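You operate a simulated robot arm through the tools that you are given. There is no shell and no other tool. Be economical: measure what you need, move in short steps, check, and stop when the job is done.

The job below is to be done with a simulated two-armed robot. You get a single attempt, and the scene is never put back.

TASK
Close the spare parts drawer. Press the bench scale tare key two times. Take the grey tub and put it on the top of the white bench. Put the hand mill in the tan tray on the top of the white bench. Put the yellow cloth on the top of the white bench away on the top of the cleaning table. Open the small parts drawer, put the brass bush on the top of the white bench away in the inside of the small parts drawer and shut the drawer again. Open the bean bin lid. Any order will do.

It is judged by the outcome, as a careful person would: the job done as asked, and still so three seconds after it is handed in. It fails if anything else is knocked over, pushed out of place, dropped, spilled or broken. A push-on lid holds only when it is set on centred and level and pressed home; a screw cap is set on level and turned clockwise until tight. Flat cloth is picked up by pressing the open fingertips on it (5 to 10 N) and closing them slowly along it; thin cloth reads only 2 to 8 mm in the jaws.

THE ROBOT
Two 7-joint arms with two-finger parallel grippers on one trunk, on a base that drives. Base frame: it is fixed to the floor where the robot stands at the start and does not move with it; the origin is under the middle of the robot, x ahead of it, y to its left, z up. Units: cm, degrees, N and s.
The left shoulder is at the start at [6, 14.3, 82.6], the right one opposite. With the tool pointing down near the work surface each hand reaches from about 10 to 62 cm from the robot's upright axis, wherever it stands, measured 20 degrees to its own side. Places, roughly: bean bin lid [-730, 420, 120]; bench scale tare key [-40, 180, 90]; brass bush (3x3x3 cm) [-130, 330, 90]; grey tub (17x17x10 cm) [-40, 190, 30]; hand mill (6x6x11 cm) [-30, 220, 90]; inside of the small parts drawer [90, 20, 60]; small parts drawer [80, 10, 60]; spare parts drawer [70, 10, 50]; tan tray [-50, 225, 100]; top of the cleaning table [-620, 260, 80]; top of the white bench [-80, 280, 90]; yellow cloth (11x7x3 cm) [-70, 230, 90]. Payload 1.57 kg a hand.
The TCP of each hand is the grasp point between the finger pads, 3 cm short of the fingertips. In the tool frame z runs along the fingers and y along their closing line. Largest opening 11 cm; finger width 2.4, thickness 1.2; the body of the gripper, 4.8 by 11.2 cm, starts 7.8 cm behind the TCP.
Orientation is told as [roll, pitch, yaw] about the base's x, y, z axes, in that order, counted from this pose: with the fingers straight down and closing along the base's y, the tool's x points along the base's -x, its y along +y and its z along -z.

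THE INTERFACE
- The arms move only by the tool drive_tool. It takes "left_moves", "right_moves" or both (then of equal length, played together; a hand with none holds still); each is a list of rows, each a list of 7 numbers: the shift along the base's x, y, z in units of 30 mm (1.0 is 30 mm), then the turn, a rotation vector about the base's x, y, z in units of 5 degrees (1.0 is 5 degrees), then the closure, from 0 (fully open) to 1 (shut). In form: [[tx, ty, tz, rx, ry, rz, gripper], ...]. A call has 1 to 20 rows; each row shifts and turns the commanded pose from where the row before left it. A call with a number of a shift or a turn outside -1 to 1 is refused whole. Rows are played at 5 a second. More than 5 cm and 8.6 degrees between two rows, or a gripper value outside its range, and nothing of the call is played. A pose out of reach is approached as far as the arm can. The call stops where the force on the tool passes 40 N (or 10 N more than at its start, if that is more) or the arm is blocked; 0.2 s more then pass. Each finger travels about 4.5 cm/s and halts on what it meets, pressing with about 31 N; the grip force reading is that of the motor and also rises with nothing between the fingers. The clock runs only during rows and for 0.2 s after the last one: add rows that do not move to give the fingers time. It gives the time, the measured TCP pose, the force on the tool (base axes), the opening and the grip force at its end, in the units of the frame above (readings bear some noise), with the torque about the TCP (base axes, N m) and any sound that the robot's microphone picked up.
- Cameras (640 x 400 px; columns grow to the right, rows downward): "scene" is now at [4.14, -1.01, 142.93]; the picture's right is [-0.16, -0.99, 0.00], its down [-0.80, 0.13, -0.59] and it looks along [0.58, -0.10, -0.81] (base axes); focal length 249 px, centre (320, 200). "left" rides on the left gripper at [7, -1.6, -14.1] in its tool frame; the picture's right is [0.23, 0.97, 0.00], its down [-0.86, 0.20, -0.48] and it looks along [-0.47, 0.11, 0.88] (tool axes); focal length 222 px, centre (320, 200). "right" rides on the right gripper at [7, 1.6, -14.1] in its tool frame; the picture's right is [-0.23, 0.97, 0.00], its down [-0.86, -0.20, -0.48] and it looks along [-0.47, -0.11, 0.88] (tool axes); focal length 222 px, centre (320, 200). There is no depth. A picture from a camera that has moved, and an enlarged one, comes with that camera's place and axes in the base frame and with its lens.
- snapshot(camera): a new picture of that camera. The clock stands still meanwhile.
- move_column(by): slides the trunk up (or, below 0, down) by that many cm; the arms and the scene camera ride with it, the base frame stays. It gives what a move gives, with no picture.
- roll_base(legs): drives the robot by 1 to 6 legs, each [ahead, left, turn to the left] in cm, cm and degrees, along the robot's own axes; the way and the turn of a leg run together, so that a leg with both is an arc; at most 150 cm and 180 degrees a leg. The arms and the cameras ride along, it lands a little off, and it stops where it bumps. It gives what a move gives.
- head_to(pan, tilt): turns the head with the scene camera to pan (to the left, within 86 degrees either way) and tilt (down, from -29 to 69), counted from straight ahead of the robot. It gives what a move gives.
- close_up(camera, box): a new picture of the part [left, top, right, bottom] of that camera's present view, enlarged. The clock stands still meanwhile.
- hand_in(): hands the job in; it is judged then, once.

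Go step by step. Nothing tells you exact positions but the pictures and the camera data: compare them with the known pose of the tool, close in by small moves and look again before you grip or let go. The budget is 196 turns and 176 pictures, counting those below and the enlarged ones. Unless the task says otherwise, let go and move clear before handing in, and close with one line.

The tools are called after "Call:" as name(argument=value, ...) on one line, values as JSON. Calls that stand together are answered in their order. drive_tool: Moves the arms, as the interface text tells. Its arguments: {"type":"object","properties":{"left_moves":{"type":"array","items":{"type":"array","items":{"type":"number"}}},"right_moves":{"type":"array","items":{"type":"array","items":{"type":"number"}}}},"required":[]} The other tools are called the same way: move_column (by) slides the trunk up or down; roll_base (legs) drives the base; head_to (pan, tilt) turns the head that bears the scene camera; snapshot (camera) takes a picture; close_up (camera, box) takes an enlarged picture of a part of a camera's view; hand_in () hands the job in.

At the start:

```text
time: 0.0
left_eef_pos: [52.91, 22.75, 93.4]
left_tool_rot: [-0.1, 0.0, -0.1]
left_contact_force: [0.0, 0.2, -0.2]
left_torque: [-0.01, 0.0, 0.0]
left_opening: 11.02
left_grasp_force: 0.1
right_eef_pos: [47.26, -22.05, 95.83]
right_tool_rot: [0.0, -0.1, 0.0]
right_contact_force: [-0.6, -0.8, 0.1]
right_torque: [-0.02, 0.01, -0.01]
right_opening: 10.99
right_grasp_force: 0.1
trunk travel left (down, up): [-42.5, 16.5]
robot x, y, heading: [0.04, -0.0, -0.2]
head pan, tilt: [-9.4, 54.1]
```

scene: 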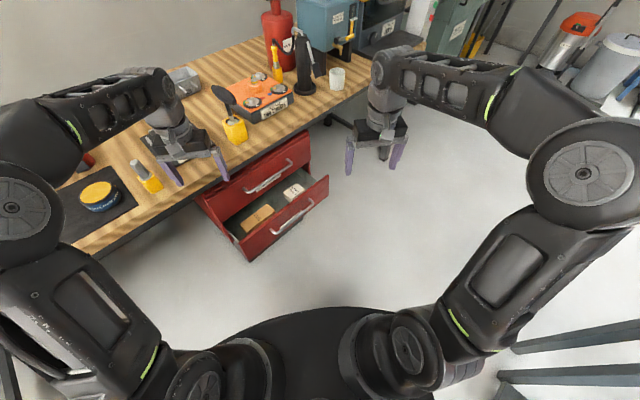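
right: 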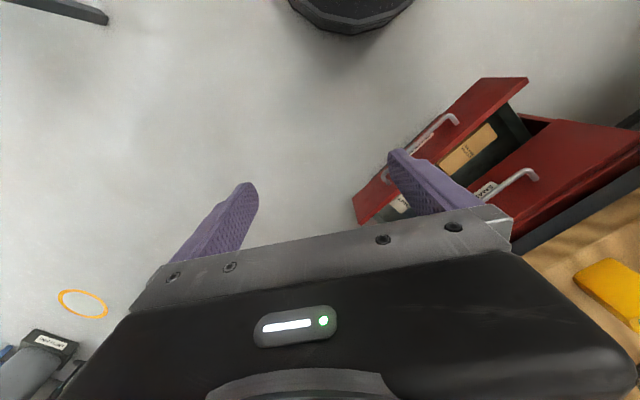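
left: 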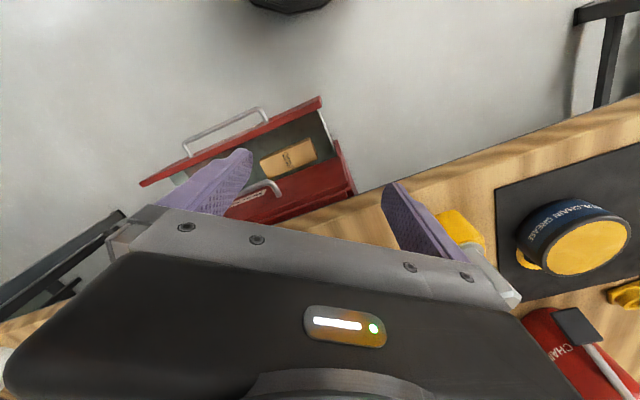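

The spare parts drawer (lower) stands open ahead of me, and the small parts drawer above it is shut. I'll look around before moving.

Call:
head_to(pan=0, tilt=30)

Call:
snapshot(camera="scene")

Call:
head_to(pan=80, tilt=20)

Call:
snapshot(camera="scene")

```text
time: 0.9
left_eef_pos: [52.87, 22.84, 93.32]
left_tool_rot: [0.0, 0.0, 0.0]
left_contact_force: [-0.2, -0.1, -0.2]
left_torque: [0.0, -0.03, -0.03]
left_opening: 10.99
left_grasp_force: 0.1
right_eef_pos: [47.23, -21.83, 95.75]
right_tool_rot: [0.0, 0.0, 0.1]
right_contact_force: [0.4, 0.4, -1.1]
right_torque: [-0.02, 0.0, 0.02]
right_opening: 11.0
right_grasp_force: 0.1
trunk travel left (down, up): [-42.5, 16.5]
robot x, y, heading: [-0.18, -0.19, -0.1]
head pan, tilt: [0.0, 30.0]
```

```text
172 pictures are left
camera scene: at [5.99, 0.18, 146.42], right [0.0, -1.0, 0.0], down [-0.5, 0.0, -0.87], along [0.87, 0.0, -0.5], focal length 249 px, centre (320, 200)
```

scene: 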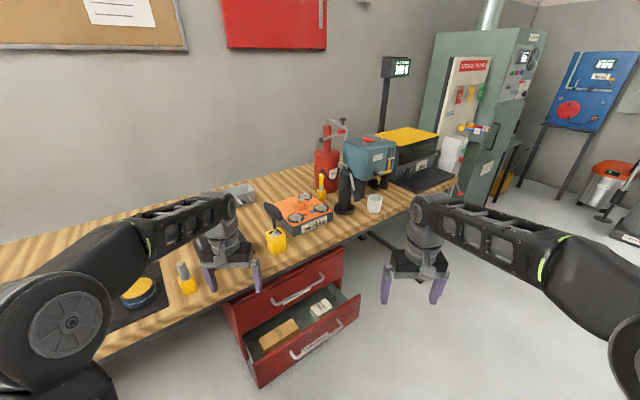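

```text
time: 2.4
left_eef_pos: [52.8, 22.74, 93.26]
left_tool_rot: [0.0, 0.0, 0.0]
left_contact_force: [0.1, 0.2, 0.9]
left_torque: [0.01, 0.0, 0.05]
left_opening: 11.0
left_grasp_force: 0.0
right_eef_pos: [47.27, -21.93, 95.68]
right_tool_rot: [0.0, 0.1, 0.0]
right_contact_force: [-0.7, 0.2, 0.1]
right_torque: [0.02, 0.01, 0.02]
right_opening: 10.98
right_grasp_force: 0.0
trunk travel left (down, up): [-42.5, 16.5]
robot x, y, heading: [-0.06, 0.09, 0.1]
head pan, tilt: [80.0, 20.0]
```

```text
171 pictures are left
camera scene: at [-1.43, 9.35, 148.03], right [0.98, -0.17, 0.0], down [-0.06, -0.34, -0.94], along [0.16, 0.93, -0.34], focal length 249 px, centre (320, 200)
```

scene: 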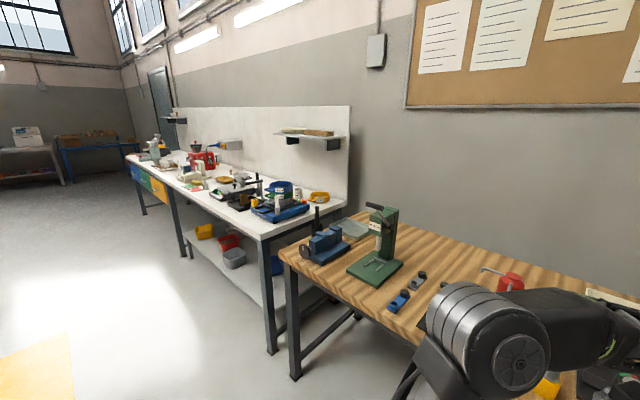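

Both drawer fronts face back towards me at about 34° left. I'll turn square to them and slide right.

Call:
roll_base(legs=[[0, 0, 34], [0, -26, 0]])

Call:
head_to(pan=-5, tilt=50)

Call:
snapshot(camera="scene")

```text
time: 5.9
left_eef_pos: [45.38, 27.41, 93.46]
left_tool_rot: [0.0, 0.0, 34.3]
left_contact_force: [0.0, 0.1, 0.3]
left_torque: [0.03, 0.01, 0.01]
left_opening: 10.99
left_grasp_force: 0.0
right_eef_pos: [65.89, -12.79, 95.9]
right_tool_rot: [-0.1, -0.1, 34.4]
right_contact_force: [-0.4, -0.1, -0.2]
right_torque: [0.03, 0.03, -0.03]
right_opening: 10.99
right_grasp_force: 0.1
trunk travel left (down, up): [-42.5, 16.5]
robot x, y, heading: [14.26, -21.09, 34.4]
head pan, tilt: [80.0, 20.0]
```

```text
time: 7.5
left_eef_pos: [45.22, 27.41, 93.43]
left_tool_rot: [0.1, 0.0, 34.3]
left_contact_force: [0.0, -0.1, -0.5]
left_torque: [-0.01, -0.04, 0.0]
left_opening: 11.01
left_grasp_force: 0.2
right_eef_pos: [65.81, -12.71, 95.95]
right_tool_rot: [0.0, 0.0, 34.2]
right_contact_force: [0.0, -1.0, -1.0]
right_torque: [0.0, 0.01, -0.01]
right_opening: 11.02
right_grasp_force: 0.1
trunk travel left (down, up): [-42.5, 16.5]
robot x, y, heading: [14.49, -21.32, 34.2]
head pan, tilt: [-5.0, 50.0]
```

```text
170 pictures are left
camera scene: at [18.64, -18.96, 143.47], right [0.49, -0.87, 0.0], down [-0.67, -0.38, -0.64], along [0.56, 0.32, -0.77], focal length 249 px, centre (320, 200)
```

scene: 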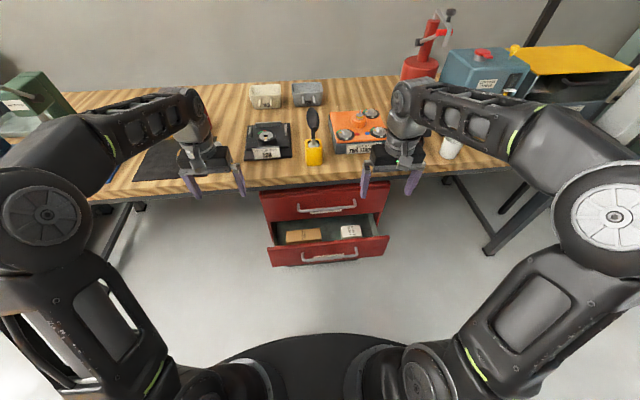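

The drawers are square ahead, a little to the right. I'll back off, lower the trunk and bring the right hand to horizontal with closed fingers, for pushing.

Call:
roll_base(legs=[[-18, 0, 1.5]])

Call:
move_column(by=-25)

Call:
drive_tool(right_moves=[[0, 0, -0.3, 0.588, -0.809, 0, 1], [0, 0, -0.3, 0.588, -0.809, 0, 1], [0, 0, -0.3, 0.588, -0.809, 0, 1], [0, 0, -0.3, 0.588, -0.809, 0, 1], [0, 0, -0.3, 0.588, -0.809, 0, 1], [0, 0, -0.3, 0.588, -0.809, 0, 1], [0, 0, -0.3, 0.588, -0.809, 0, 1], [0, 0, -0.3, 0.588, -0.809, 0, 1], [0, 0, -0.3, 0.588, -0.809, 0, 1], [0, 0, -0.3, 0.588, -0.809, 0, 1], [0, 0, -0.3, 0.588, -0.809, 0, 1], [0, 0, -0.3, 0.588, -0.809, 0, 1], [0, 0, -0.3, 0.588, -0.809, 0, 1], [0, 0, -0.3, 0.588, -0.809, 0, 1], [0, 0, -0.3, 0.588, -0.809, 0, 1], [0, 0, -0.3, 0.588, -0.809, 0, 1], [0, 0, -0.3, 0.588, -0.809, 0, 1], [0, 0, -0.3, 0.588, -0.809, 0, 1]])

Call:
snapshot(camera="scene")

Call:
snapshot(camera="right")

```text
time: 9.0
left_eef_pos: [29.2, 17.93, 93.36]
left_tool_rot: [0.1, -0.2, 35.9]
left_contact_force: [-0.1, -0.6, -0.2]
left_torque: [0.06, -0.02, -0.02]
left_opening: 10.98
left_grasp_force: 0.1
right_eef_pos: [50.94, -21.58, 95.81]
right_tool_rot: [-0.1, 0.0, 35.9]
right_contact_force: [0.3, 0.2, -0.6]
right_torque: [0.01, -0.03, -0.04]
right_opening: 11.0
right_grasp_force: 0.2
trunk travel left (down, up): [-42.5, 16.5]
robot x, y, heading: [-0.24, -31.4, 36.2]
head pan, tilt: [-5.0, 50.0]
```

```text
time: 11.6
left_eef_pos: [29.42, 18.03, 68.29]
left_tool_rot: [0.0, 0.0, 35.9]
left_contact_force: [0.5, 0.0, 0.2]
left_torque: [-0.01, 0.02, -0.01]
left_opening: 11.0
left_grasp_force: 0.0
right_eef_pos: [51.04, -21.6, 70.75]
right_tool_rot: [0.0, 0.0, 35.8]
right_contact_force: [0.6, 0.9, 0.2]
right_torque: [0.01, 0.01, 0.0]
right_opening: 11.0
right_grasp_force: 0.0
trunk travel left (down, up): [-17.5, 41.5]
robot x, y, heading: [-0.02, -31.4, 35.9]
head pan, tilt: [-5.0, 50.0]
```

```text
time: 15.4
left_eef_pos: [29.42, 17.95, 68.35]
left_tool_rot: [0.0, 0.0, 35.9]
left_contact_force: [-0.5, 0.1, -0.5]
left_torque: [0.04, -0.01, -0.04]
left_opening: 11.0
left_grasp_force: 0.0
right_eef_pos: [55.42, -18.0, 58.02]
right_tool_rot: [-2.5, -63.4, 40.2]
right_contact_force: [-0.1, 0.7, 0.6]
right_torque: [-0.03, -0.02, -0.04]
right_opening: 0.0
right_grasp_force: 21.1
right hand out of reach, approached as far as the arm can: row 10, 11, 12, 13, 14, 15, 16, 17, 18
trunk travel left (down, up): [-17.5, 41.5]
robot x, y, heading: [0.31, -31.78, 35.7]
head pan, tilt: [-5.0, 50.0]
```

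```text
169 pictures are left
camera scene: at [4.0, -29.1, 118.47], right [0.51, -0.86, 0.0], down [-0.66, -0.39, -0.64], along [0.55, 0.33, -0.77], focal length 249 px, centre (320, 200)
```

scene: 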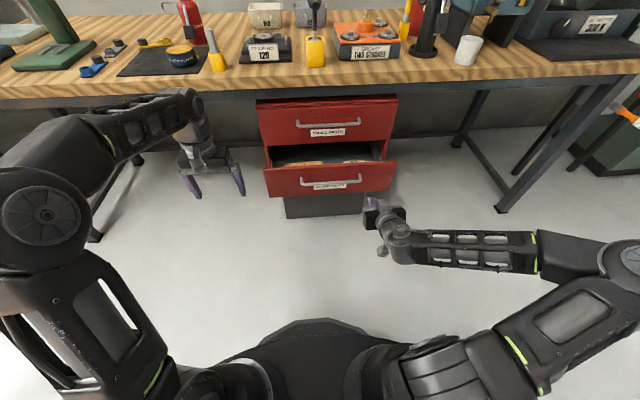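

```text
168 pictures are left
camera right: at [41.72, -26.45, 57.94], right [-0.52, 0.83, 0.18], down [0.07, -0.17, 0.98], along [0.85, 0.53, 0.03], focal length 222 px, centre (320, 200)
```

right: 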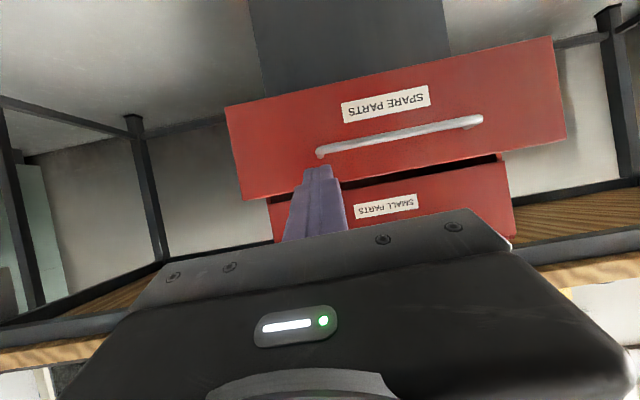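

The spare drawer handle is at about [61.6, 0.7, 51.5], and the panel needs about 16 cm of push. I'll line the fingertips up just below the handle.

Call:
drive_tool(right_moves=[[-0.56, 0.77, -0.81, 0, 0, 0, 1], [-0.56, 0.77, -0.81, 0, 0, 0, 1], [-0.56, 0.77, -0.81, 0, 0, 0, 1], [-0.56, 0.77, -0.81, 0, 0, 0, 1], [0, 0, 0, 0, 0, 0, 1]])

Call:
snapshot(camera="right")

```text
time: 16.6
left_eef_pos: [29.28, 18.04, 68.4]
left_tool_rot: [0.0, -0.1, 35.9]
left_contact_force: [0.3, 0.9, 1.0]
left_torque: [0.0, -0.01, 0.0]
left_opening: 11.02
left_grasp_force: 0.2
right_eef_pos: [54.5, -16.74, 56.62]
right_tool_rot: [-2.5, -63.3, 40.4]
right_contact_force: [0.4, -0.2, -0.2]
right_torque: [-0.02, 0.0, -0.02]
right_opening: 0.0
right_grasp_force: 21.3
right hand out of reach, approached as far as the arm can: row 1, 2, 3, 4
trunk travel left (down, up): [-17.5, 41.5]
robot x, y, heading: [-0.05, -31.35, 35.8]
head pan, tilt: [-5.0, 50.0]
```

```text
167 pictures are left
camera right: at [40.88, -25.3, 56.7], right [-0.52, 0.83, 0.18], down [0.08, -0.17, 0.98], along [0.85, 0.53, 0.03], focal length 222 px, centre (320, 200)
```

right: 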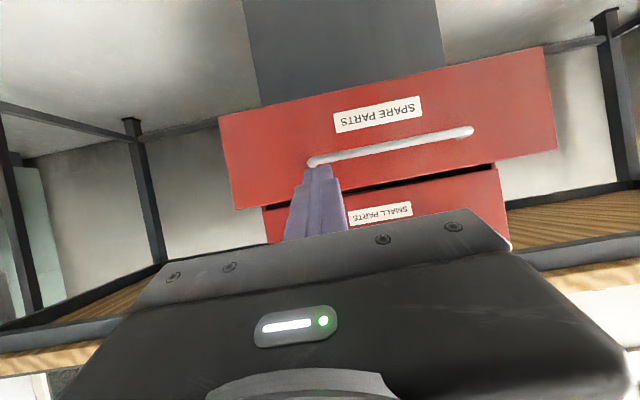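

The wrist seems to be near a limit, so I'll ease the pitch back while moving left and down.

Call:
drive_tool(right_moves=[[0, 0, 0, -0.588, 0.809, 0, 1], [0, 0, -0.5, -0.588, 0.809, 0, 1], [-0.56, 0.77, -0.7, -0.588, 0.809, 0, 1], [-0.56, 0.77, -0.7, 0, 0, 0, 1], [-0.56, 0.77, -0.7, 0, 0, 0, 1], [-0.4, 0.56, 0, 0, 0, 0, 1], [0, 0, 0, 0, 0, 0, 1]])

Call:
snapshot(camera="right")

```text
time: 18.2
left_eef_pos: [29.44, 17.88, 68.37]
left_tool_rot: [0.0, 0.0, 36.0]
left_contact_force: [0.6, -0.2, -0.6]
left_torque: [-0.04, 0.02, -0.02]
left_opening: 11.0
left_grasp_force: 0.0
right_eef_pos: [48.24, -8.03, 48.81]
right_tool_rot: [-0.8, -48.6, 38.9]
right_contact_force: [0.3, -0.2, -0.1]
right_torque: [0.01, -0.01, 0.0]
right_opening: 0.0
right_grasp_force: 21.2
trunk travel left (down, up): [-17.5, 41.5]
robot x, y, heading: [-0.07, -30.98, 35.9]
head pan, tilt: [-5.0, 50.0]
```

```text
166 pictures are left
camera right: at [35.17, -16.29, 52.99], right [-0.49, 0.86, 0.16], down [0.28, -0.02, 0.96], along [0.83, 0.51, -0.23], focal length 222 px, centre (320, 200)
```

right: 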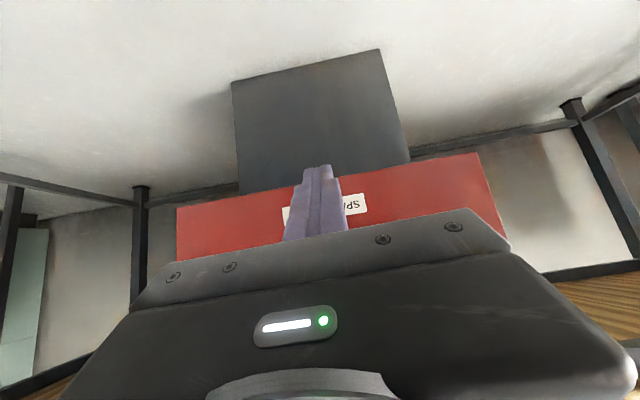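

Tips are level with the panel below the handle. I'll roll forward 12 cm, then push with the arm.

Call:
roll_base(legs=[[12, 0, 0]])

Call:
drive_tool(right_moves=[[0.809, 0.588, -0.2, 0, 0, 0, 1], [0.809, 0.588, 0, 0, 0, 0, 1], [0.809, 0.588, 0, 0, 0, 0, 1], [0.809, 0.588, 0, 0, 0, 0, 1]])

Call:
snapshot(camera="scene")

```text
time: 19.4
left_eef_pos: [39.22, 25.11, 68.35]
left_tool_rot: [-0.1, 0.0, 35.9]
left_contact_force: [0.0, 0.1, 0.1]
left_torque: [-0.01, 0.0, 0.0]
left_opening: 10.97
left_grasp_force: 0.1
right_eef_pos: [58.12, -1.01, 48.8]
right_tool_rot: [-0.8, -48.5, 39.0]
right_contact_force: [-0.9, -1.0, 0.1]
right_torque: [-0.01, 0.03, 0.01]
right_opening: 0.03
right_grasp_force: 21.4
trunk travel left (down, up): [-17.5, 41.5]
robot x, y, heading: [9.7, -24.46, 36.1]
head pan, tilt: [-5.0, 50.0]
```

```text
time: 20.4
left_eef_pos: [39.17, 24.97, 68.36]
left_tool_rot: [0.0, 0.0, 35.9]
left_contact_force: [-0.1, 0.1, -0.5]
left_torque: [0.0, 0.01, -0.03]
left_opening: 10.99
left_grasp_force: 0.0
right_eef_pos: [67.93, 5.87, 48.38]
right_tool_rot: [-0.9, -48.5, 38.9]
right_contact_force: [0.3, -0.1, 0.3]
right_torque: [-0.04, -0.03, -0.01]
right_opening: 0.03
right_grasp_force: 20.8
trunk travel left (down, up): [-17.5, 41.5]
robot x, y, heading: [9.22, -24.2, 36.0]
head pan, tilt: [-5.0, 50.0]
```

```text
165 pictures are left
camera scene: at [13.8, -22.01, 118.47], right [0.51, -0.86, 0.0], down [-0.66, -0.39, -0.64], along [0.55, 0.33, -0.77], focal length 249 px, centre (320, 200)
```

scene: 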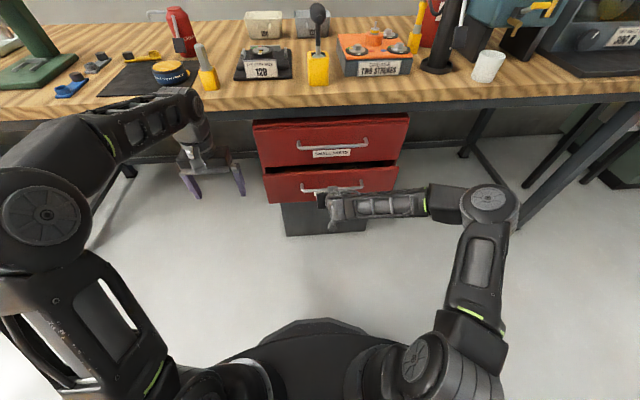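

The drawer slides easily. I'll keep pushing until it seats.

Call:
drive_tool(right_moves=[[0.809, 0.588, 0, 0, 0, 0, 1], [0.809, 0.588, 0, 0, 0, 0, 1], [0.809, 0.588, 0, 0, 0, 0, 1], [0.6, 0.44, 0, 0, 0, 0, 1], [0.4, 0.294, 0, 0, 0, 0, 1], [0.4, 0.294, 0, 0, 0, 0, 1], [0.4, 0.294, 0, 0, 0, 0, 1]])

Call:
snapshot(camera="scene")

```text
time: 20.9
left_eef_pos: [39.18, 24.91, 68.28]
left_tool_rot: [0.1, 0.0, 35.8]
left_contact_force: [-0.2, 0.4, 0.1]
left_torque: [-0.02, 0.0, 0.0]
left_opening: 11.01
left_grasp_force: 0.1
right_eef_pos: [70.86, 8.24, 48.32]
right_tool_rot: [-0.6, -47.9, 38.7]
right_contact_force: [-10.1, -8.6, 6.7]
right_torque: [-0.04, 0.19, 0.06]
right_opening: 0.0
right_grasp_force: 21.2
trunk travel left (down, up): [-17.5, 41.5]
robot x, y, heading: [9.6, -24.62, 35.8]
head pan, tilt: [-5.0, 50.0]
stopped in row 2 (right hand): the force on the tool passed its limit (the readings are from after the stop); the commanded pose is now the measured one
```

```text
164 pictures are left
camera scene: at [13.7, -22.09, 118.49], right [0.51, -0.86, 0.0], down [-0.66, -0.39, -0.64], along [0.55, 0.33, -0.77], focal length 249 px, centre (320, 200)
```

scene: 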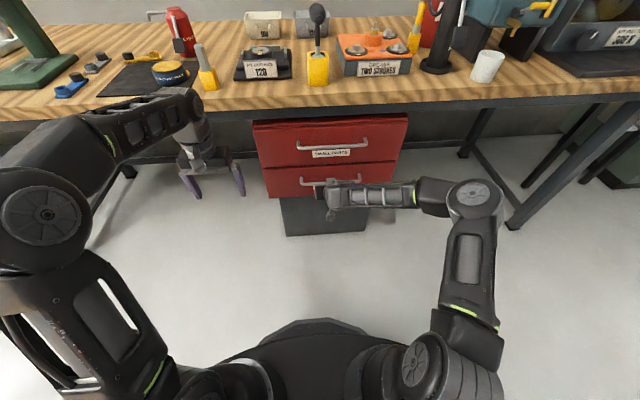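

It looks closed. I'll give one more gentle nudge, then back off and check.

Call:
drive_tool(right_moves=[[0.3, 0.22, 0, 0, 0, 0, 1], [0.3, 0.22, 0, 0, 0, 0, 1]])

Call:
drive_tool(right_moves=[[-0.809, -0.588, 0, 0, 0, 0, 1], [-0.809, -0.588, 0, 0, 0, 0, 1], [-0.809, -0.588, 0, 0, 0, 0, 1], [-0.809, -0.588, 0, 0, 0, 0, 1]])

Call:
close_up(camera="scene", box=[220, 90, 440, 228])

Call:
snapshot(camera="right")

```text
time: 21.3
left_eef_pos: [39.28, 25.01, 68.34]
left_tool_rot: [0.1, 0.0, 35.7]
left_contact_force: [0.6, 0.2, -0.5]
left_torque: [-0.02, -0.05, 0.03]
left_opening: 11.0
left_grasp_force: 0.1
right_eef_pos: [70.88, 8.36, 47.79]
right_tool_rot: [-0.4, -47.2, 38.6]
right_contact_force: [-9.3, -6.8, 5.1]
right_torque: [-0.01, 0.04, 0.03]
right_opening: 0.04
right_grasp_force: 21.5
trunk travel left (down, up): [-17.5, 41.5]
robot x, y, heading: [9.47, -24.44, 35.8]
head pan, tilt: [-5.0, 50.0]
stopped in row 1 (right hand): the force on the tool passed its limit (the readings are from after the stop); the commanded pose is now the measured one
```

```text
time: 22.3
left_eef_pos: [39.29, 25.04, 68.4]
left_tool_rot: [0.0, 0.0, 35.8]
left_contact_force: [0.4, 0.6, 0.2]
left_torque: [0.02, -0.01, 0.01]
left_opening: 11.02
left_grasp_force: 0.0
right_eef_pos: [61.29, 1.22, 47.82]
right_tool_rot: [-0.5, -47.5, 38.5]
right_contact_force: [0.5, 0.1, 0.2]
right_torque: [-0.03, -0.02, 0.01]
right_opening: 0.01
right_grasp_force: 21.8
trunk travel left (down, up): [-17.5, 41.5]
robot x, y, heading: [9.44, -24.44, 35.7]
head pan, tilt: [-5.0, 50.0]
```

```text
2.90 times, centred on (330, 159) of scene
camera zoom: at [13.79, -22.04, 118.47], right [0.51, -0.86, 0.0], down [-0.66, -0.39, -0.64], along [0.55, 0.33, -0.77], focal length 722 px, centre (291, 319)
```

zoom: 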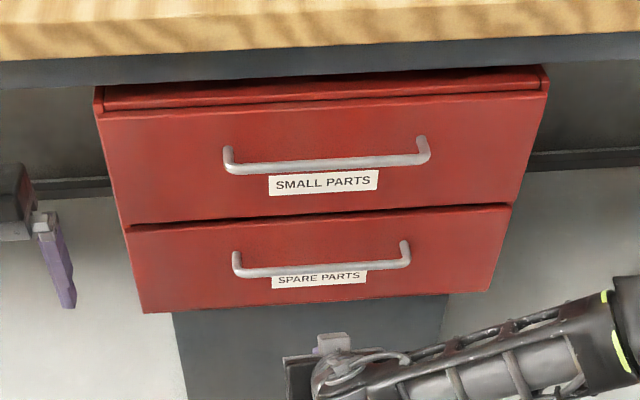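

```text
162 pictures are left
camera right: at [48.19, -6.86, 52.3], right [-0.48, 0.86, 0.16], down [0.3, -0.01, 0.95], along [0.82, 0.51, -0.25], focal length 222 px, centre (320, 200)
```

right: 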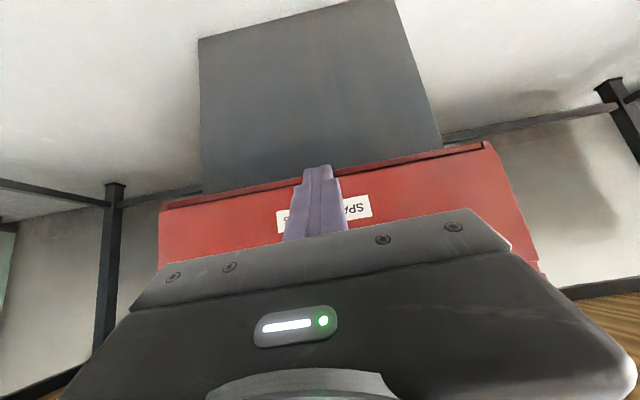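

The spare drawer is shut. The small-drawer handle is at about [71.6, 7.7, 68]. To grip that bar I need the hand nearly horizontal and rolled 90°, so I'll back away and test the posture.

Call:
roll_base(legs=[[-12, 0, 0]])

Call:
move_column(by=8)

Call:
drive_tool(right_moves=[[0.4, 0.3, 0.5, 0, 0, 0, 0.3], [0.4, 0.3, 0.5, 0.588, -0.809, 0, 0.3], [0.4, 0.3, 0.5, 0.588, -0.809, 0, 0.3], [0, 0, 0.5, 0.588, -0.809, 0, 0.3], [0, 0, 0.5, 0.588, -0.809, 0, 0.3], [0, 0, 0.5, 0.809, 0.588, 0, 0.3], [0, 0, 0.5, 0.809, 0.588, 0, 0.3], [0, 0, 0.5, 0.809, 0.588, 0, 0.3], [0, 0, 0, 0.809, 0.588, 0, 0.3], [0, 0, 0, 0.809, 0.588, 0, 0.3], [0, 0, 0, 0.809, 0.588, 0, 0.3], [0, 0, 0, 0.809, 0.588, 0, 0.3], [0, 0, 0, 0.809, 0.588, 0, 0.3], [0, 0, 0, 0.809, 0.588, 0, 0.3]])

```text
time: 23.5
left_eef_pos: [29.71, 18.02, 68.25]
left_tool_rot: [0.0, 0.0, 35.7]
left_contact_force: [0.5, -0.8, -0.1]
left_torque: [0.01, 0.01, 0.0]
left_opening: 10.96
left_grasp_force: 0.1
right_eef_pos: [51.61, -5.68, 47.9]
right_tool_rot: [-0.6, -47.4, 38.4]
right_contact_force: [0.6, -0.2, -0.7]
right_torque: [0.02, -0.01, 0.01]
right_opening: 0.0
right_grasp_force: 21.1
trunk travel left (down, up): [-17.5, 41.5]
robot x, y, heading: [-0.2, -31.41, 35.9]
head pan, tilt: [-5.0, 50.0]
```

```text
time: 24.7
left_eef_pos: [29.57, 18.05, 76.3]
left_tool_rot: [0.1, 0.0, 35.7]
left_contact_force: [0.2, 0.1, 0.3]
left_torque: [-0.03, -0.01, -0.03]
left_opening: 11.0
left_grasp_force: 0.2
right_eef_pos: [51.55, -5.67, 55.83]
right_tool_rot: [-0.5, -47.4, 38.5]
right_contact_force: [-0.8, -0.1, -0.2]
right_torque: [0.0, 0.01, 0.01]
right_opening: 0.0
right_grasp_force: 21.0
trunk travel left (down, up): [-25.5, 33.5]
robot x, y, heading: [0.18, -31.31, 35.6]
head pan, tilt: [-5.0, 50.0]
```

```text
time: 27.7
left_eef_pos: [29.64, 18.03, 76.32]
left_tool_rot: [0.0, 0.0, 35.8]
left_contact_force: [-0.4, -0.6, 1.1]
left_torque: [-0.02, 0.0, -0.02]
left_opening: 11.02
left_grasp_force: 0.1
right_eef_pos: [55.67, -3.82, 67.37]
right_tool_rot: [66.3, -45.6, -18.1]
right_contact_force: [0.3, -0.3, -1.0]
right_torque: [-0.02, 0.01, -0.02]
right_opening: 7.7
right_grasp_force: 0.1
right hand out of reach, approached as far as the arm can: row 10, 11
trunk travel left (down, up): [-25.5, 33.5]
robot x, y, heading: [-0.04, -31.45, 36.0]
head pan, tilt: [-5.0, 50.0]
```

The posture mostly works. I'll finish the roll and straighten the yaw while going forward a little.

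Call:
drive_tool(right_moves=[[0.2, 0.15, 0, 0.809, 0.588, 0, 0.3], [0.2, 0.15, 0, 0.809, 0.588, 0, 0.3], [0.2, 0.15, 0, 0.809, 0.588, 0, 0.3], [0.2, 0.15, 0, 0.809, 0.588, 0, 0.3], [0.2, 0.15, 0, 0.809, 0.588, 0, 0.3], [0.2, 0.15, 0, 0.809, 0.588, 0, 0.3], [0, 0, 0, 0.809, 0.588, 0, 0.3], [0, 0, 0, 0.809, 0.588, 0, 0.3], [0, 0, 0, 0.809, 0.588, 0, 0.3], [0, 0, 0, 0, 0, -1, 0.3], [0, 0, 0, 0, 0, -1, 0.3], [0, 0, 0, 0, 0, -1, 0.3], [0, 0, 0, 0, 0, -1, 0.3], [0, 0, 0, 0, 0, -0.5, 0.3]])

Call:
snapshot(camera="right")

Call:
snapshot(camera="scene")

```text
time: 30.7
left_eef_pos: [29.58, 17.97, 76.3]
left_tool_rot: [0.0, 0.0, 35.8]
left_contact_force: [0.2, 0.2, -0.1]
left_torque: [-0.02, 0.02, -0.01]
left_opening: 11.02
left_grasp_force: 0.0
right_eef_pos: [64.39, -5.32, 70.7]
right_tool_rot: [89.5, -6.2, -36.4]
right_contact_force: [-0.1, 0.1, 0.6]
right_torque: [-0.01, -0.02, -0.01]
right_opening: 7.73
right_grasp_force: 0.1
right hand out of reach, approached as far as the arm can: row 9, 10, 11, 12, 13, 14
trunk travel left (down, up): [-25.5, 33.5]
robot x, y, heading: [0.17, -31.53, 35.8]
head pan, tilt: [-5.0, 50.0]
```

```text
161 pictures are left
camera right: at [50.04, -12.52, 71.66], right [0.1, -0.07, 0.99], down [0.42, -0.9, -0.1], along [0.9, 0.42, -0.07], focal length 222 px, centre (320, 200)
```

right: 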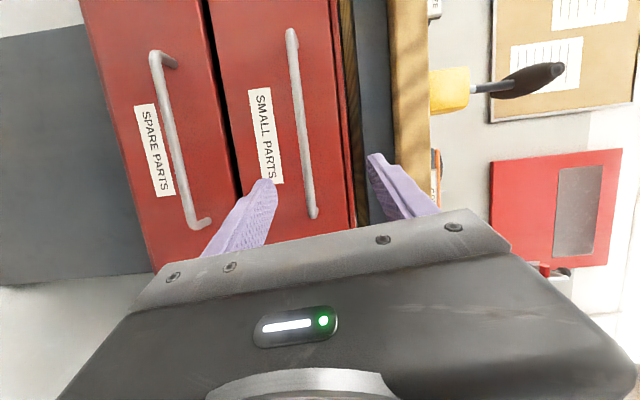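

```text
160 pictures are left
camera scene: at [4.15, -28.98, 126.47], right [0.51, -0.86, 0.0], down [-0.66, -0.39, -0.64], along [0.55, 0.33, -0.77], focal length 249 px, centre (320, 200)
```

scene: 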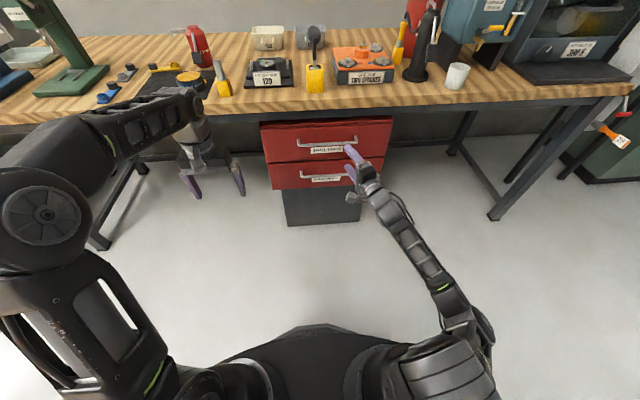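

The fingers now close vertically and the small-drawer bar is at about [71.4, 8, 68.1]. I'll align, then go partway forward.

Call:
drive_tool(right_moves=[[-0.47, 0.65, -0.29, 0, 0, 0, 0.5], [-0.47, 0.65, -0.29, 0, 0, 0, 0.5], [-0.47, 0.65, -0.29, 0, 0, 0, 0.5], [0.7, 0.51, 0, 0, 0, 0, 0.5], [0.7, 0.51, 0, 0, 0, 0, 0.5], [0.4, 0.3, 0, 0, 0, 0, 0.5]])

Call:
snapshot(camera="right")

```text
time: 32.1
left_eef_pos: [29.59, 18.08, 76.33]
left_tool_rot: [0.1, 0.0, 35.7]
left_contact_force: [0.6, -0.1, 0.0]
left_torque: [-0.02, 0.0, -0.03]
left_opening: 11.01
left_grasp_force: 0.0
right_eef_pos: [70.1, 0.68, 71.33]
right_tool_rot: [89.8, -6.1, -37.1]
right_contact_force: [-1.1, -0.4, 0.4]
right_torque: [-0.02, 0.0, -0.02]
right_opening: 5.51
right_grasp_force: 0.2
right hand out of reach, approached as far as the arm can: row 1, 2, 3
trunk travel left (down, up): [-25.5, 33.5]
robot x, y, heading: [0.24, -31.4, 35.7]
head pan, tilt: [-5.0, 50.0]
```

```text
159 pictures are left
camera right: at [55.83, -6.38, 72.32], right [0.1, -0.07, 0.99], down [0.41, -0.91, -0.11], along [0.91, 0.41, -0.06], focal length 222 px, centre (320, 200)
```

right: 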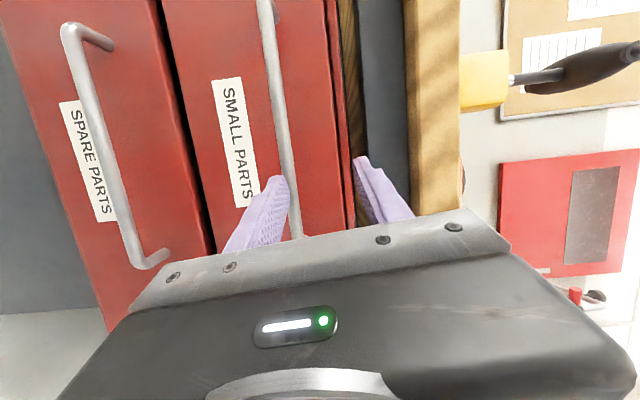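

It's about 3 cm too high, so I'll lower the trunk by that and then advance.

Call:
move_column(by=-3.2)

Call:
drive_tool(right_moves=[[0.3, 0.5, 0, 0, 0, 0, 0.5], [0.3, 0.5, 0, 0, 0, 0, 0.5]])

Call:
snapshot(camera="right")

```text
time: 32.9
left_eef_pos: [29.77, 17.99, 73.09]
left_tool_rot: [0.0, 0.1, 35.7]
left_contact_force: [-1.3, 0.3, -1.1]
left_torque: [0.03, -0.01, -0.02]
left_opening: 11.01
left_grasp_force: 0.0
right_eef_pos: [70.04, 0.63, 68.23]
right_tool_rot: [89.9, -6.1, -37.1]
right_contact_force: [-1.1, 0.8, 0.0]
right_torque: [-0.04, 0.02, -0.01]
right_opening: 5.5
right_grasp_force: 0.1
trunk travel left (down, up): [-22.3, 36.7]
robot x, y, heading: [-0.15, -31.48, 35.5]
head pan, tilt: [-5.0, 50.0]
```

```text
time: 33.5
left_eef_pos: [29.61, 17.98, 73.14]
left_tool_rot: [-0.1, 0.0, 35.6]
left_contact_force: [0.5, 0.6, -0.3]
left_torque: [-0.02, 0.04, 0.0]
left_opening: 10.99
left_grasp_force: 0.0
right_eef_pos: [71.86, 3.63, 68.11]
right_tool_rot: [89.8, -6.1, -37.2]
right_contact_force: [0.8, 0.6, 0.1]
right_torque: [0.02, -0.02, -0.01]
right_opening: 5.51
right_grasp_force: 0.0
trunk travel left (down, up): [-22.3, 36.7]
robot x, y, heading: [-0.3, -31.26, 35.6]
head pan, tilt: [-5.0, 50.0]
```

```text
158 pictures are left
camera right: at [57.58, -3.46, 69.13], right [0.1, -0.07, 0.99], down [0.41, -0.91, -0.11], along [0.91, 0.41, -0.06], focal length 222 px, centre (320, 200)
```

right: 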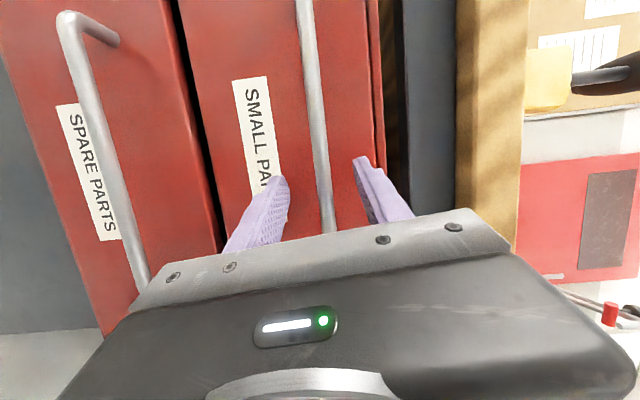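

The bar is centred between the fingers. A touch further, then I'll close on it.

Call:
drive_tool(right_moves=[[0.25, 0.18, 0, 0, 0, 0, 0.5], [0, 0, 0, 0, 0, 0, 0.8], [0, 0, 0, 0, 0, 0, 1], [0, 0, 0, 0, 0, 0, 1], [0, 0, 0, 0, 0, 0, 1], [0, 0, 0, 0, 0, 0, 1]])

Call:
snapshot(camera="right")

```text
time: 34.9
left_eef_pos: [29.61, 18.0, 73.15]
left_tool_rot: [0.0, 0.0, 35.7]
left_contact_force: [-0.3, 0.1, 0.1]
left_torque: [-0.03, -0.03, -0.01]
left_opening: 11.0
left_grasp_force: 0.0
right_eef_pos: [72.76, 4.2, 68.48]
right_tool_rot: [89.9, -6.1, -37.0]
right_contact_force: [1.8, 0.2, 13.3]
right_torque: [0.68, 0.38, 0.13]
right_opening: 1.43
right_grasp_force: 30.4
trunk travel left (down, up): [-22.3, 36.7]
robot x, y, heading: [-0.06, -31.31, 35.8]
head pan, tilt: [-5.0, 50.0]
```

```text
157 pictures are left
camera right: at [58.28, -2.96, 69.38], right [0.1, -0.07, 0.99], down [0.41, -0.91, -0.11], along [0.91, 0.42, -0.06], focal length 222 px, centre (320, 200)
```

right: 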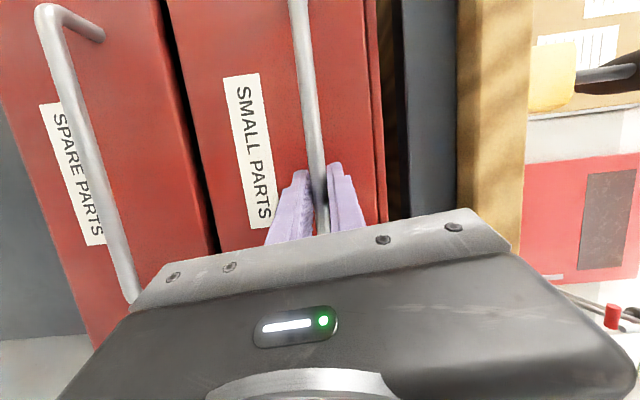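

The bar is gripped. I'll pull by rolling the base back.

Call:
drive_tool(right_moves=[[-0.2, -0.14, 0.1, 0, 0, 0, 1], [-0.4, -0.29, 0, 0, 0, 0, 1], [-0.4, -0.29, 0, 0, 0, 0, 1]])

Call:
roll_base(legs=[[-15, 0, 0]])

Call:
snapshot(camera="scene")

```text
time: 35.6
left_eef_pos: [29.53, 18.1, 73.12]
left_tool_rot: [0.0, 0.0, 35.9]
left_contact_force: [0.1, 0.7, -0.1]
left_torque: [-0.01, -0.02, 0.0]
left_opening: 11.02
left_grasp_force: 0.0
right_eef_pos: [69.71, 2.0, 68.5]
right_tool_rot: [89.6, -6.1, -36.9]
right_contact_force: [-1.1, 2.8, 8.9]
right_torque: [0.63, 0.41, -0.64]
right_opening: 1.4
right_grasp_force: 30.4
trunk travel left (down, up): [-22.3, 36.7]
robot x, y, heading: [-0.25, -31.46, 35.8]
head pan, tilt: [-5.0, 50.0]
```

```text
time: 36.8
left_eef_pos: [23.98, 14.05, 73.42]
left_tool_rot: [-0.1, -0.2, 35.8]
left_contact_force: [0.4, 0.1, 0.6]
left_torque: [-0.03, 0.01, -0.03]
left_opening: 11.03
left_grasp_force: 0.1
right_eef_pos: [64.03, -1.98, 68.58]
right_tool_rot: [89.7, -5.8, -36.9]
right_contact_force: [1.1, 0.8, 3.5]
right_torque: [0.72, 0.51, -0.18]
right_opening: 1.37
right_grasp_force: 30.6
trunk travel left (down, up): [-22.3, 36.7]
robot x, y, heading: [-5.45, -35.15, 36.0]
head pan, tilt: [-5.0, 50.0]
stopped in leg 1: the robot was blocked; the commanded pose is now the measured one
```

```text
156 pictures are left
camera scene: at [-1.55, -33.03, 123.25], right [0.51, -0.86, 0.0], down [-0.66, -0.39, -0.64], along [0.55, 0.33, -0.77], focal length 249 px, centre (320, 200)
```

scene: 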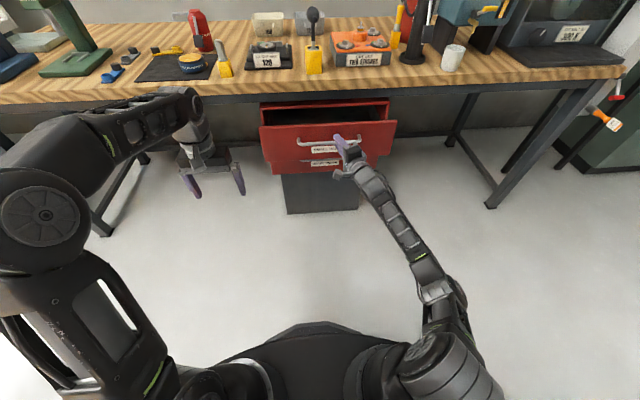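

The drawer is out about 10 cm, but the base was blocked. I'll pull a little more with the arm.

Call:
drive_tool(right_moves=[[-0.4, -0.29, 0, 0, 0, 0, 1], [-0.4, -0.29, 0, 0, 0, 0, 1], [-0.4, -0.29, 0, 0, 0, 0, 1], [-0.4, -0.29, 0, 0, 0, 0, 1]])

Call:
head_to(pan=-5, tilt=50)

Call:
snapshot(camera="scene")

```text
time: 37.8
left_eef_pos: [23.86, 14.21, 73.2]
left_tool_rot: [-0.1, -0.1, 35.9]
left_contact_force: [-0.2, -0.2, 0.2]
left_torque: [-0.02, -0.01, 0.01]
left_opening: 10.99
left_grasp_force: 0.0
right_eef_pos: [59.93, -5.64, 68.6]
right_tool_rot: [88.9, -5.8, -36.0]
right_contact_force: [-14.0, 20.4, -18.1]
right_torque: [0.66, 0.58, 0.14]
right_opening: 1.44
right_grasp_force: 31.0
right hand out of reach, approached as far as the arm can: row 2, 3, 4
trunk travel left (down, up): [-22.3, 36.7]
robot x, y, heading: [-5.37, -35.09, 36.0]
head pan, tilt: [-5.0, 50.0]
```

```text
time: 38.4
left_eef_pos: [23.89, 14.24, 73.27]
left_tool_rot: [-0.1, -0.1, 35.8]
left_contact_force: [0.9, -1.1, 0.2]
left_torque: [0.02, -0.04, 0.01]
left_opening: 10.98
left_grasp_force: 0.0
right_eef_pos: [59.81, -5.86, 68.58]
right_tool_rot: [88.9, -5.8, -36.2]
right_contact_force: [-14.9, 19.3, -22.0]
right_torque: [0.64, 0.58, 0.01]
right_opening: 1.42
right_grasp_force: 29.9
trunk travel left (down, up): [-22.3, 36.7]
robot x, y, heading: [-5.34, -34.99, 36.1]
head pan, tilt: [-5.0, 50.0]
```

```text
155 pictures are left
camera scene: at [-1.46, -32.8, 123.25], right [0.51, -0.86, 0.0], down [-0.66, -0.39, -0.64], along [0.55, 0.33, -0.77], focal length 249 px, centre (320, 200)
```

scene: 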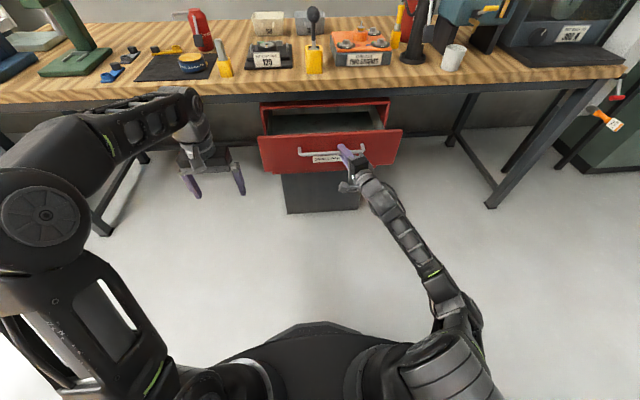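

The drawer is open about 16 cm, which is enough. I'll release and back the fingers off the bar.

Call:
drive_tool(right_moves=[[0, 0, 0, 0, 0, 0, 0.6], [0, 0, 0, 0, 0, 0, 0.5], [-0.3, -0.4, 0, 0, 0, 0, 0.5], [-0.3, -0.5, 0, 0, 0, 0, 0.5], [0, -0.8, 0, 0, 0, 0, 0.5], [0, -0.8, 0, 0, 0, 0, 0.5]])

Call:
snapshot(camera="right")

Call:
head_to(pan=-86, tilt=40)

Call:
snapshot(camera="scene")

Call:
head_to(pan=86, tilt=35)

Call:
snapshot(camera="scene")

```text
time: 39.8
left_eef_pos: [23.89, 14.03, 73.4]
left_tool_rot: [0.0, -0.2, 35.8]
left_contact_force: [-0.3, -0.4, 0.0]
left_torque: [-0.03, -0.04, 0.01]
left_opening: 10.97
left_grasp_force: 0.0
right_eef_pos: [58.37, -13.7, 69.06]
right_tool_rot: [89.6, -5.9, -36.9]
right_contact_force: [-0.2, -0.2, 0.3]
right_torque: [0.0, 0.0, 0.0]
right_opening: 5.51
right_grasp_force: 0.1
trunk travel left (down, up): [-22.3, 36.7]
robot x, y, heading: [-5.41, -35.28, 35.8]
head pan, tilt: [-5.0, 50.0]
```

```text
154 pictures are left
camera right: at [44.0, -20.79, 69.98], right [0.1, -0.07, 0.99], down [0.41, -0.91, -0.11], along [0.91, 0.42, -0.07], focal length 222 px, centre (320, 200)
```

right: 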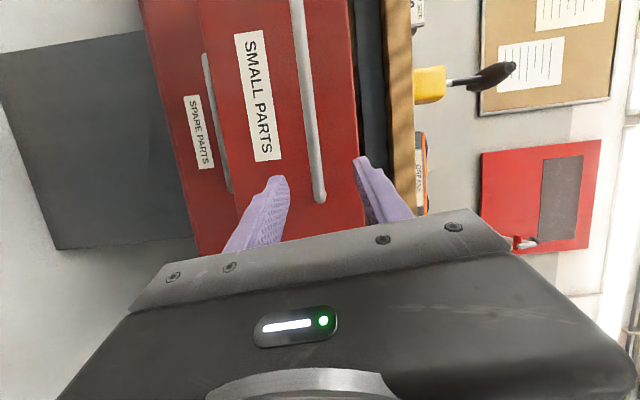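

```text
time: 41.4
left_eef_pos: [24.01, 14.1, 73.31]
left_tool_rot: [-0.1, -0.2, 35.8]
left_contact_force: [-0.2, -1.1, 0.0]
left_torque: [0.0, 0.02, 0.02]
left_opening: 11.01
left_grasp_force: 0.2
right_eef_pos: [58.29, -13.69, 68.98]
right_tool_rot: [89.6, -5.9, -36.8]
right_contact_force: [-1.0, -0.3, 0.3]
right_torque: [0.01, 0.02, 0.02]
right_opening: 5.51
right_grasp_force: 0.1
trunk travel left (down, up): [-22.3, 36.7]
robot x, y, heading: [-5.19, -35.44, 35.9]
head pan, tilt: [-85.9, 40.0]
```

```text
153 pictures are left
camera scene: at [-2.7, -43.49, 124.69], right [-0.77, -0.64, 0.0], down [-0.41, 0.49, -0.77], along [0.49, -0.59, -0.64], focal length 249 px, centre (320, 200)
```

scene: 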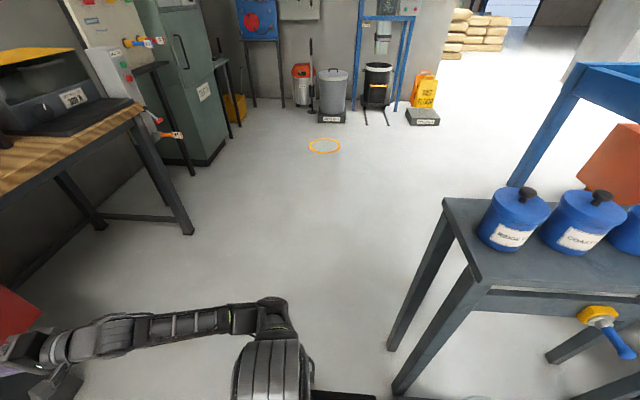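

```text
time: 44.0
left_eef_pos: [24.0, 14.03, 73.31]
left_tool_rot: [-0.1, -0.2, 35.8]
left_contact_force: [-0.4, -0.6, 0.0]
left_torque: [0.01, 0.0, 0.0]
left_opening: 11.0
left_grasp_force: 0.0
right_eef_pos: [58.24, -13.64, 68.96]
right_tool_rot: [89.7, -6.0, -36.9]
right_contact_force: [0.9, -0.1, -0.7]
right_torque: [0.0, -0.01, -0.02]
right_opening: 5.51
right_grasp_force: 0.0
trunk travel left (down, up): [-22.3, 36.7]
robot x, y, heading: [-5.84, -35.18, 35.8]
head pan, tilt: [85.9, 35.0]
```

```text
152 pictures are left
camera scene: at [-12.78, -29.48, 125.45], right [0.85, 0.53, 0.0], down [0.3, -0.49, -0.82], along [-0.43, 0.7, -0.57], focal length 249 px, centre (320, 200)
```

scene: 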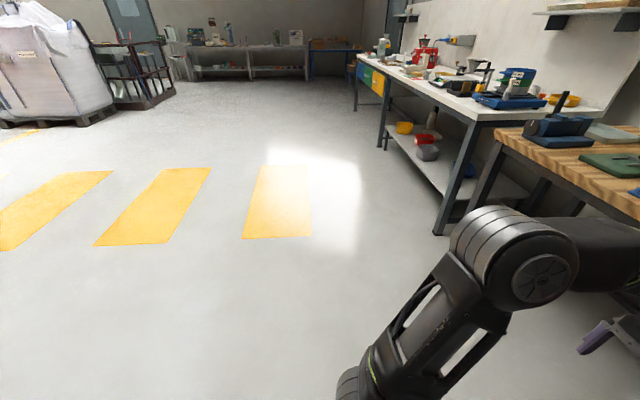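

The drawer is open and clear of the hand. A table with canisters stands behind me on the right. I'll fold the right hand back to pointing down before travelling.

Call:
drive_tool(right_moves=[[-0.6, -0.7, 0, 0, 0, 0, 0.5], [-0.6, -0.7, 0, 0, 0, 0, 0.5], [-0.6, -0.44, 0, -0.809, -0.588, 0, 0.3], [0, 0, 0.3, -0.809, -0.588, 0, 0.3], [0, 0, 0.3, -0.809, -0.588, 0, 0.3], [0, 0, 0.3, -0.809, -0.588, 0, 0], [0, 0, 0.3, -0.809, -0.588, 0, 0], [0, 0, 0.3, -0.809, -0.588, 0, 0], [0, 0, 0.3, -0.809, -0.588, 0, 0], [0, 0, 0.3, -0.809, -0.588, 0, 0], [0, 0, 0, -0.809, -0.588, 0, 0], [0, 0, 0, -0.809, -0.588, 0, 0], [0, 0, 0, -0.809, -0.588, 0, 0], [0, 0, 0, -0.809, -0.588, 0, 0], [0, 0, 0, -0.809, -0.588, 0, 0], [0, 0, 0, -0.809, -0.588, 0, 0], [0, 0, 0, -0.809, -0.588, 0, 0], [0, 0, 0, -0.809, -0.588, 0, 0], [0, 0, 0, -0.809, -0.588, 0, 0], [0, 0, 0, -0.809, -0.588, 0, 0]])

```text
time: 48.1
left_eef_pos: [23.92, 14.04, 73.39]
left_tool_rot: [-0.1, -0.2, 35.7]
left_contact_force: [-0.3, 0.2, 0.0]
left_torque: [0.0, -0.04, -0.03]
left_opening: 11.02
left_grasp_force: 0.1
right_eef_pos: [53.1, -19.19, 75.32]
right_tool_rot: [-19.2, -71.9, 55.6]
right_contact_force: [-0.2, 0.3, -0.2]
right_torque: [-0.02, -0.01, 0.0]
right_opening: 11.0
right_grasp_force: 0.1
trunk travel left (down, up): [-22.3, 36.7]
robot x, y, heading: [-5.76, -35.42, 35.7]
head pan, tilt: [85.9, 35.0]
```

Call:
drive_tool(right_moves=[[-0.2, -0.15, 0, -0.588, 0.809, 0, 0], [-0.2, -0.15, 0, -0.588, 0.809, 0, 0], [-0.2, -0.15, 0, -0.588, 0.809, 0, 0], [-0.2, -0.15, 0, -0.588, 0.809, 0, 0], [-0.2, -0.15, 0, -0.588, 0.809, 0, 0], [-0.2, -0.15, 0, -0.588, 0.809, 0, 0], [0, 0, 0, -0.588, 0.809, 0, 0], [0, 0, 0, -0.588, 0.809, 0, 0], [0, 0, 0, -0.588, 0.809, 0, 0], [0, 0, 0, -0.588, 0.809, 0, 0], [0, 0, 0, -0.588, 0.809, 0, 0], [0, 0, 0, -0.588, 0.809, 0, 0], [0, 0, 0, -0.588, 0.809, 0, 0], [0, 0, 0, -0.588, 0.809, 0, 0]])

Call:
move_column(by=37)

Call:
head_to(pan=0, tilt=50)

Call:
snapshot(camera="scene")

```text
time: 51.1
left_eef_pos: [23.92, 14.08, 73.4]
left_tool_rot: [-0.1, -0.2, 35.7]
left_contact_force: [-0.4, -0.6, 0.0]
left_torque: [0.01, 0.05, -0.01]
left_opening: 11.0
left_grasp_force: 0.0
right_eef_pos: [49.45, -21.86, 75.3]
right_tool_rot: [-0.7, -3.0, 42.0]
right_contact_force: [0.2, 0.2, -0.2]
right_torque: [0.05, 0.02, -0.04]
right_opening: 11.02
right_grasp_force: 0.1
trunk travel left (down, up): [-22.3, 36.7]
robot x, y, heading: [-5.41, -35.46, 35.6]
head pan, tilt: [85.9, 35.0]
```

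```text
time: 54.7
left_eef_pos: [24.0, 14.15, 110.02]
left_tool_rot: [-0.1, -0.1, 35.8]
left_contact_force: [0.2, 0.3, -0.1]
left_torque: [0.02, 0.0, -0.02]
left_opening: 11.01
left_grasp_force: 0.0
right_eef_pos: [49.45, -21.93, 111.99]
right_tool_rot: [-0.6, -2.9, 41.9]
right_contact_force: [-0.3, 0.1, 0.7]
right_torque: [0.07, 0.02, 0.01]
right_opening: 10.98
right_grasp_force: 0.1
right hand out of reach, approached as far as the arm can: row 1
trunk travel left (down, up): [-59.0, 0.0]
robot x, y, heading: [-5.55, -35.57, 35.8]
head pan, tilt: [85.9, 35.0]
```

```text
time: 56.3
left_eef_pos: [23.92, 13.98, 110.06]
left_tool_rot: [-0.1, -0.3, 35.9]
left_contact_force: [-0.1, 0.2, -0.9]
left_torque: [0.02, -0.01, -0.02]
left_opening: 11.0
left_grasp_force: 0.1
right_eef_pos: [49.44, -21.96, 112.04]
right_tool_rot: [-0.7, -3.0, 41.9]
right_contact_force: [0.3, 0.2, 0.1]
right_torque: [-0.03, -0.01, 0.02]
right_opening: 11.01
right_grasp_force: 0.0
trunk travel left (down, up): [-59.0, 0.0]
robot x, y, heading: [-5.82, -35.45, 36.0]
head pan, tilt: [0.0, 50.0]
```

```text
151 pictures are left
camera scene: at [-1.9, -32.45, 159.97], right [0.59, -0.81, 0.0], down [-0.62, -0.45, -0.64], along [0.52, 0.38, -0.77], focal length 249 px, centre (320, 200)
```

scene: 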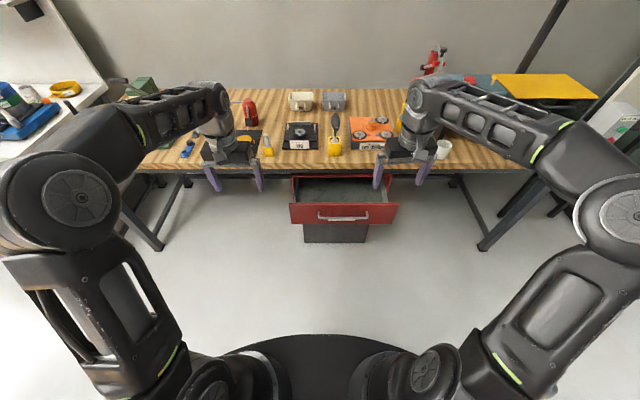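

The drawer is open and the arms are up. I'll slide left along the aisle to the near end of the white bench.

Call:
roll_base(legs=[[0, 150, 0], [0, 45, 0]])

Call:
snapshot(camera="scene")

```text
time: 66.2
left_eef_pos: [-91.36, 173.85, 110.15]
left_tool_rot: [-0.1, -0.3, 35.6]
left_contact_force: [0.0, -0.4, 0.2]
left_torque: [-0.01, -0.01, 0.01]
left_opening: 11.0
left_grasp_force: 0.1
right_eef_pos: [-65.91, 137.69, 112.13]
right_tool_rot: [-0.6, -3.0, 41.6]
right_contact_force: [0.2, -0.3, -0.7]
right_torque: [-0.01, 0.03, 0.04]
right_opening: 11.01
right_grasp_force: 0.0
trunk travel left (down, up): [-59.0, 0.0]
robot x, y, heading: [-121.57, 124.04, 35.6]
head pan, tilt: [0.0, 50.0]
```

```text
150 pictures are left
camera scene: at [-117.37, 127.39, 159.97], right [0.58, -0.81, 0.0], down [-0.62, -0.45, -0.64], along [0.52, 0.37, -0.77], focal length 249 px, centre (320, 200)
```

scene: 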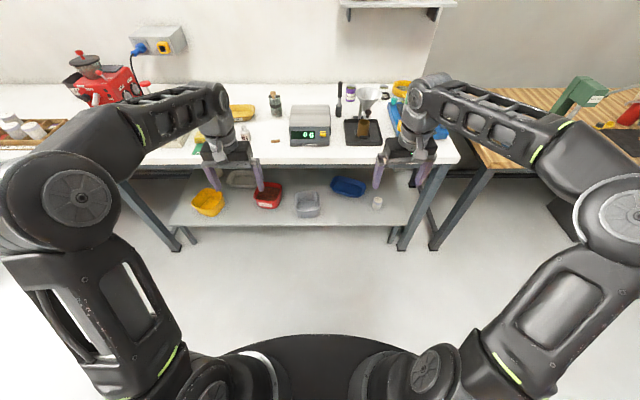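

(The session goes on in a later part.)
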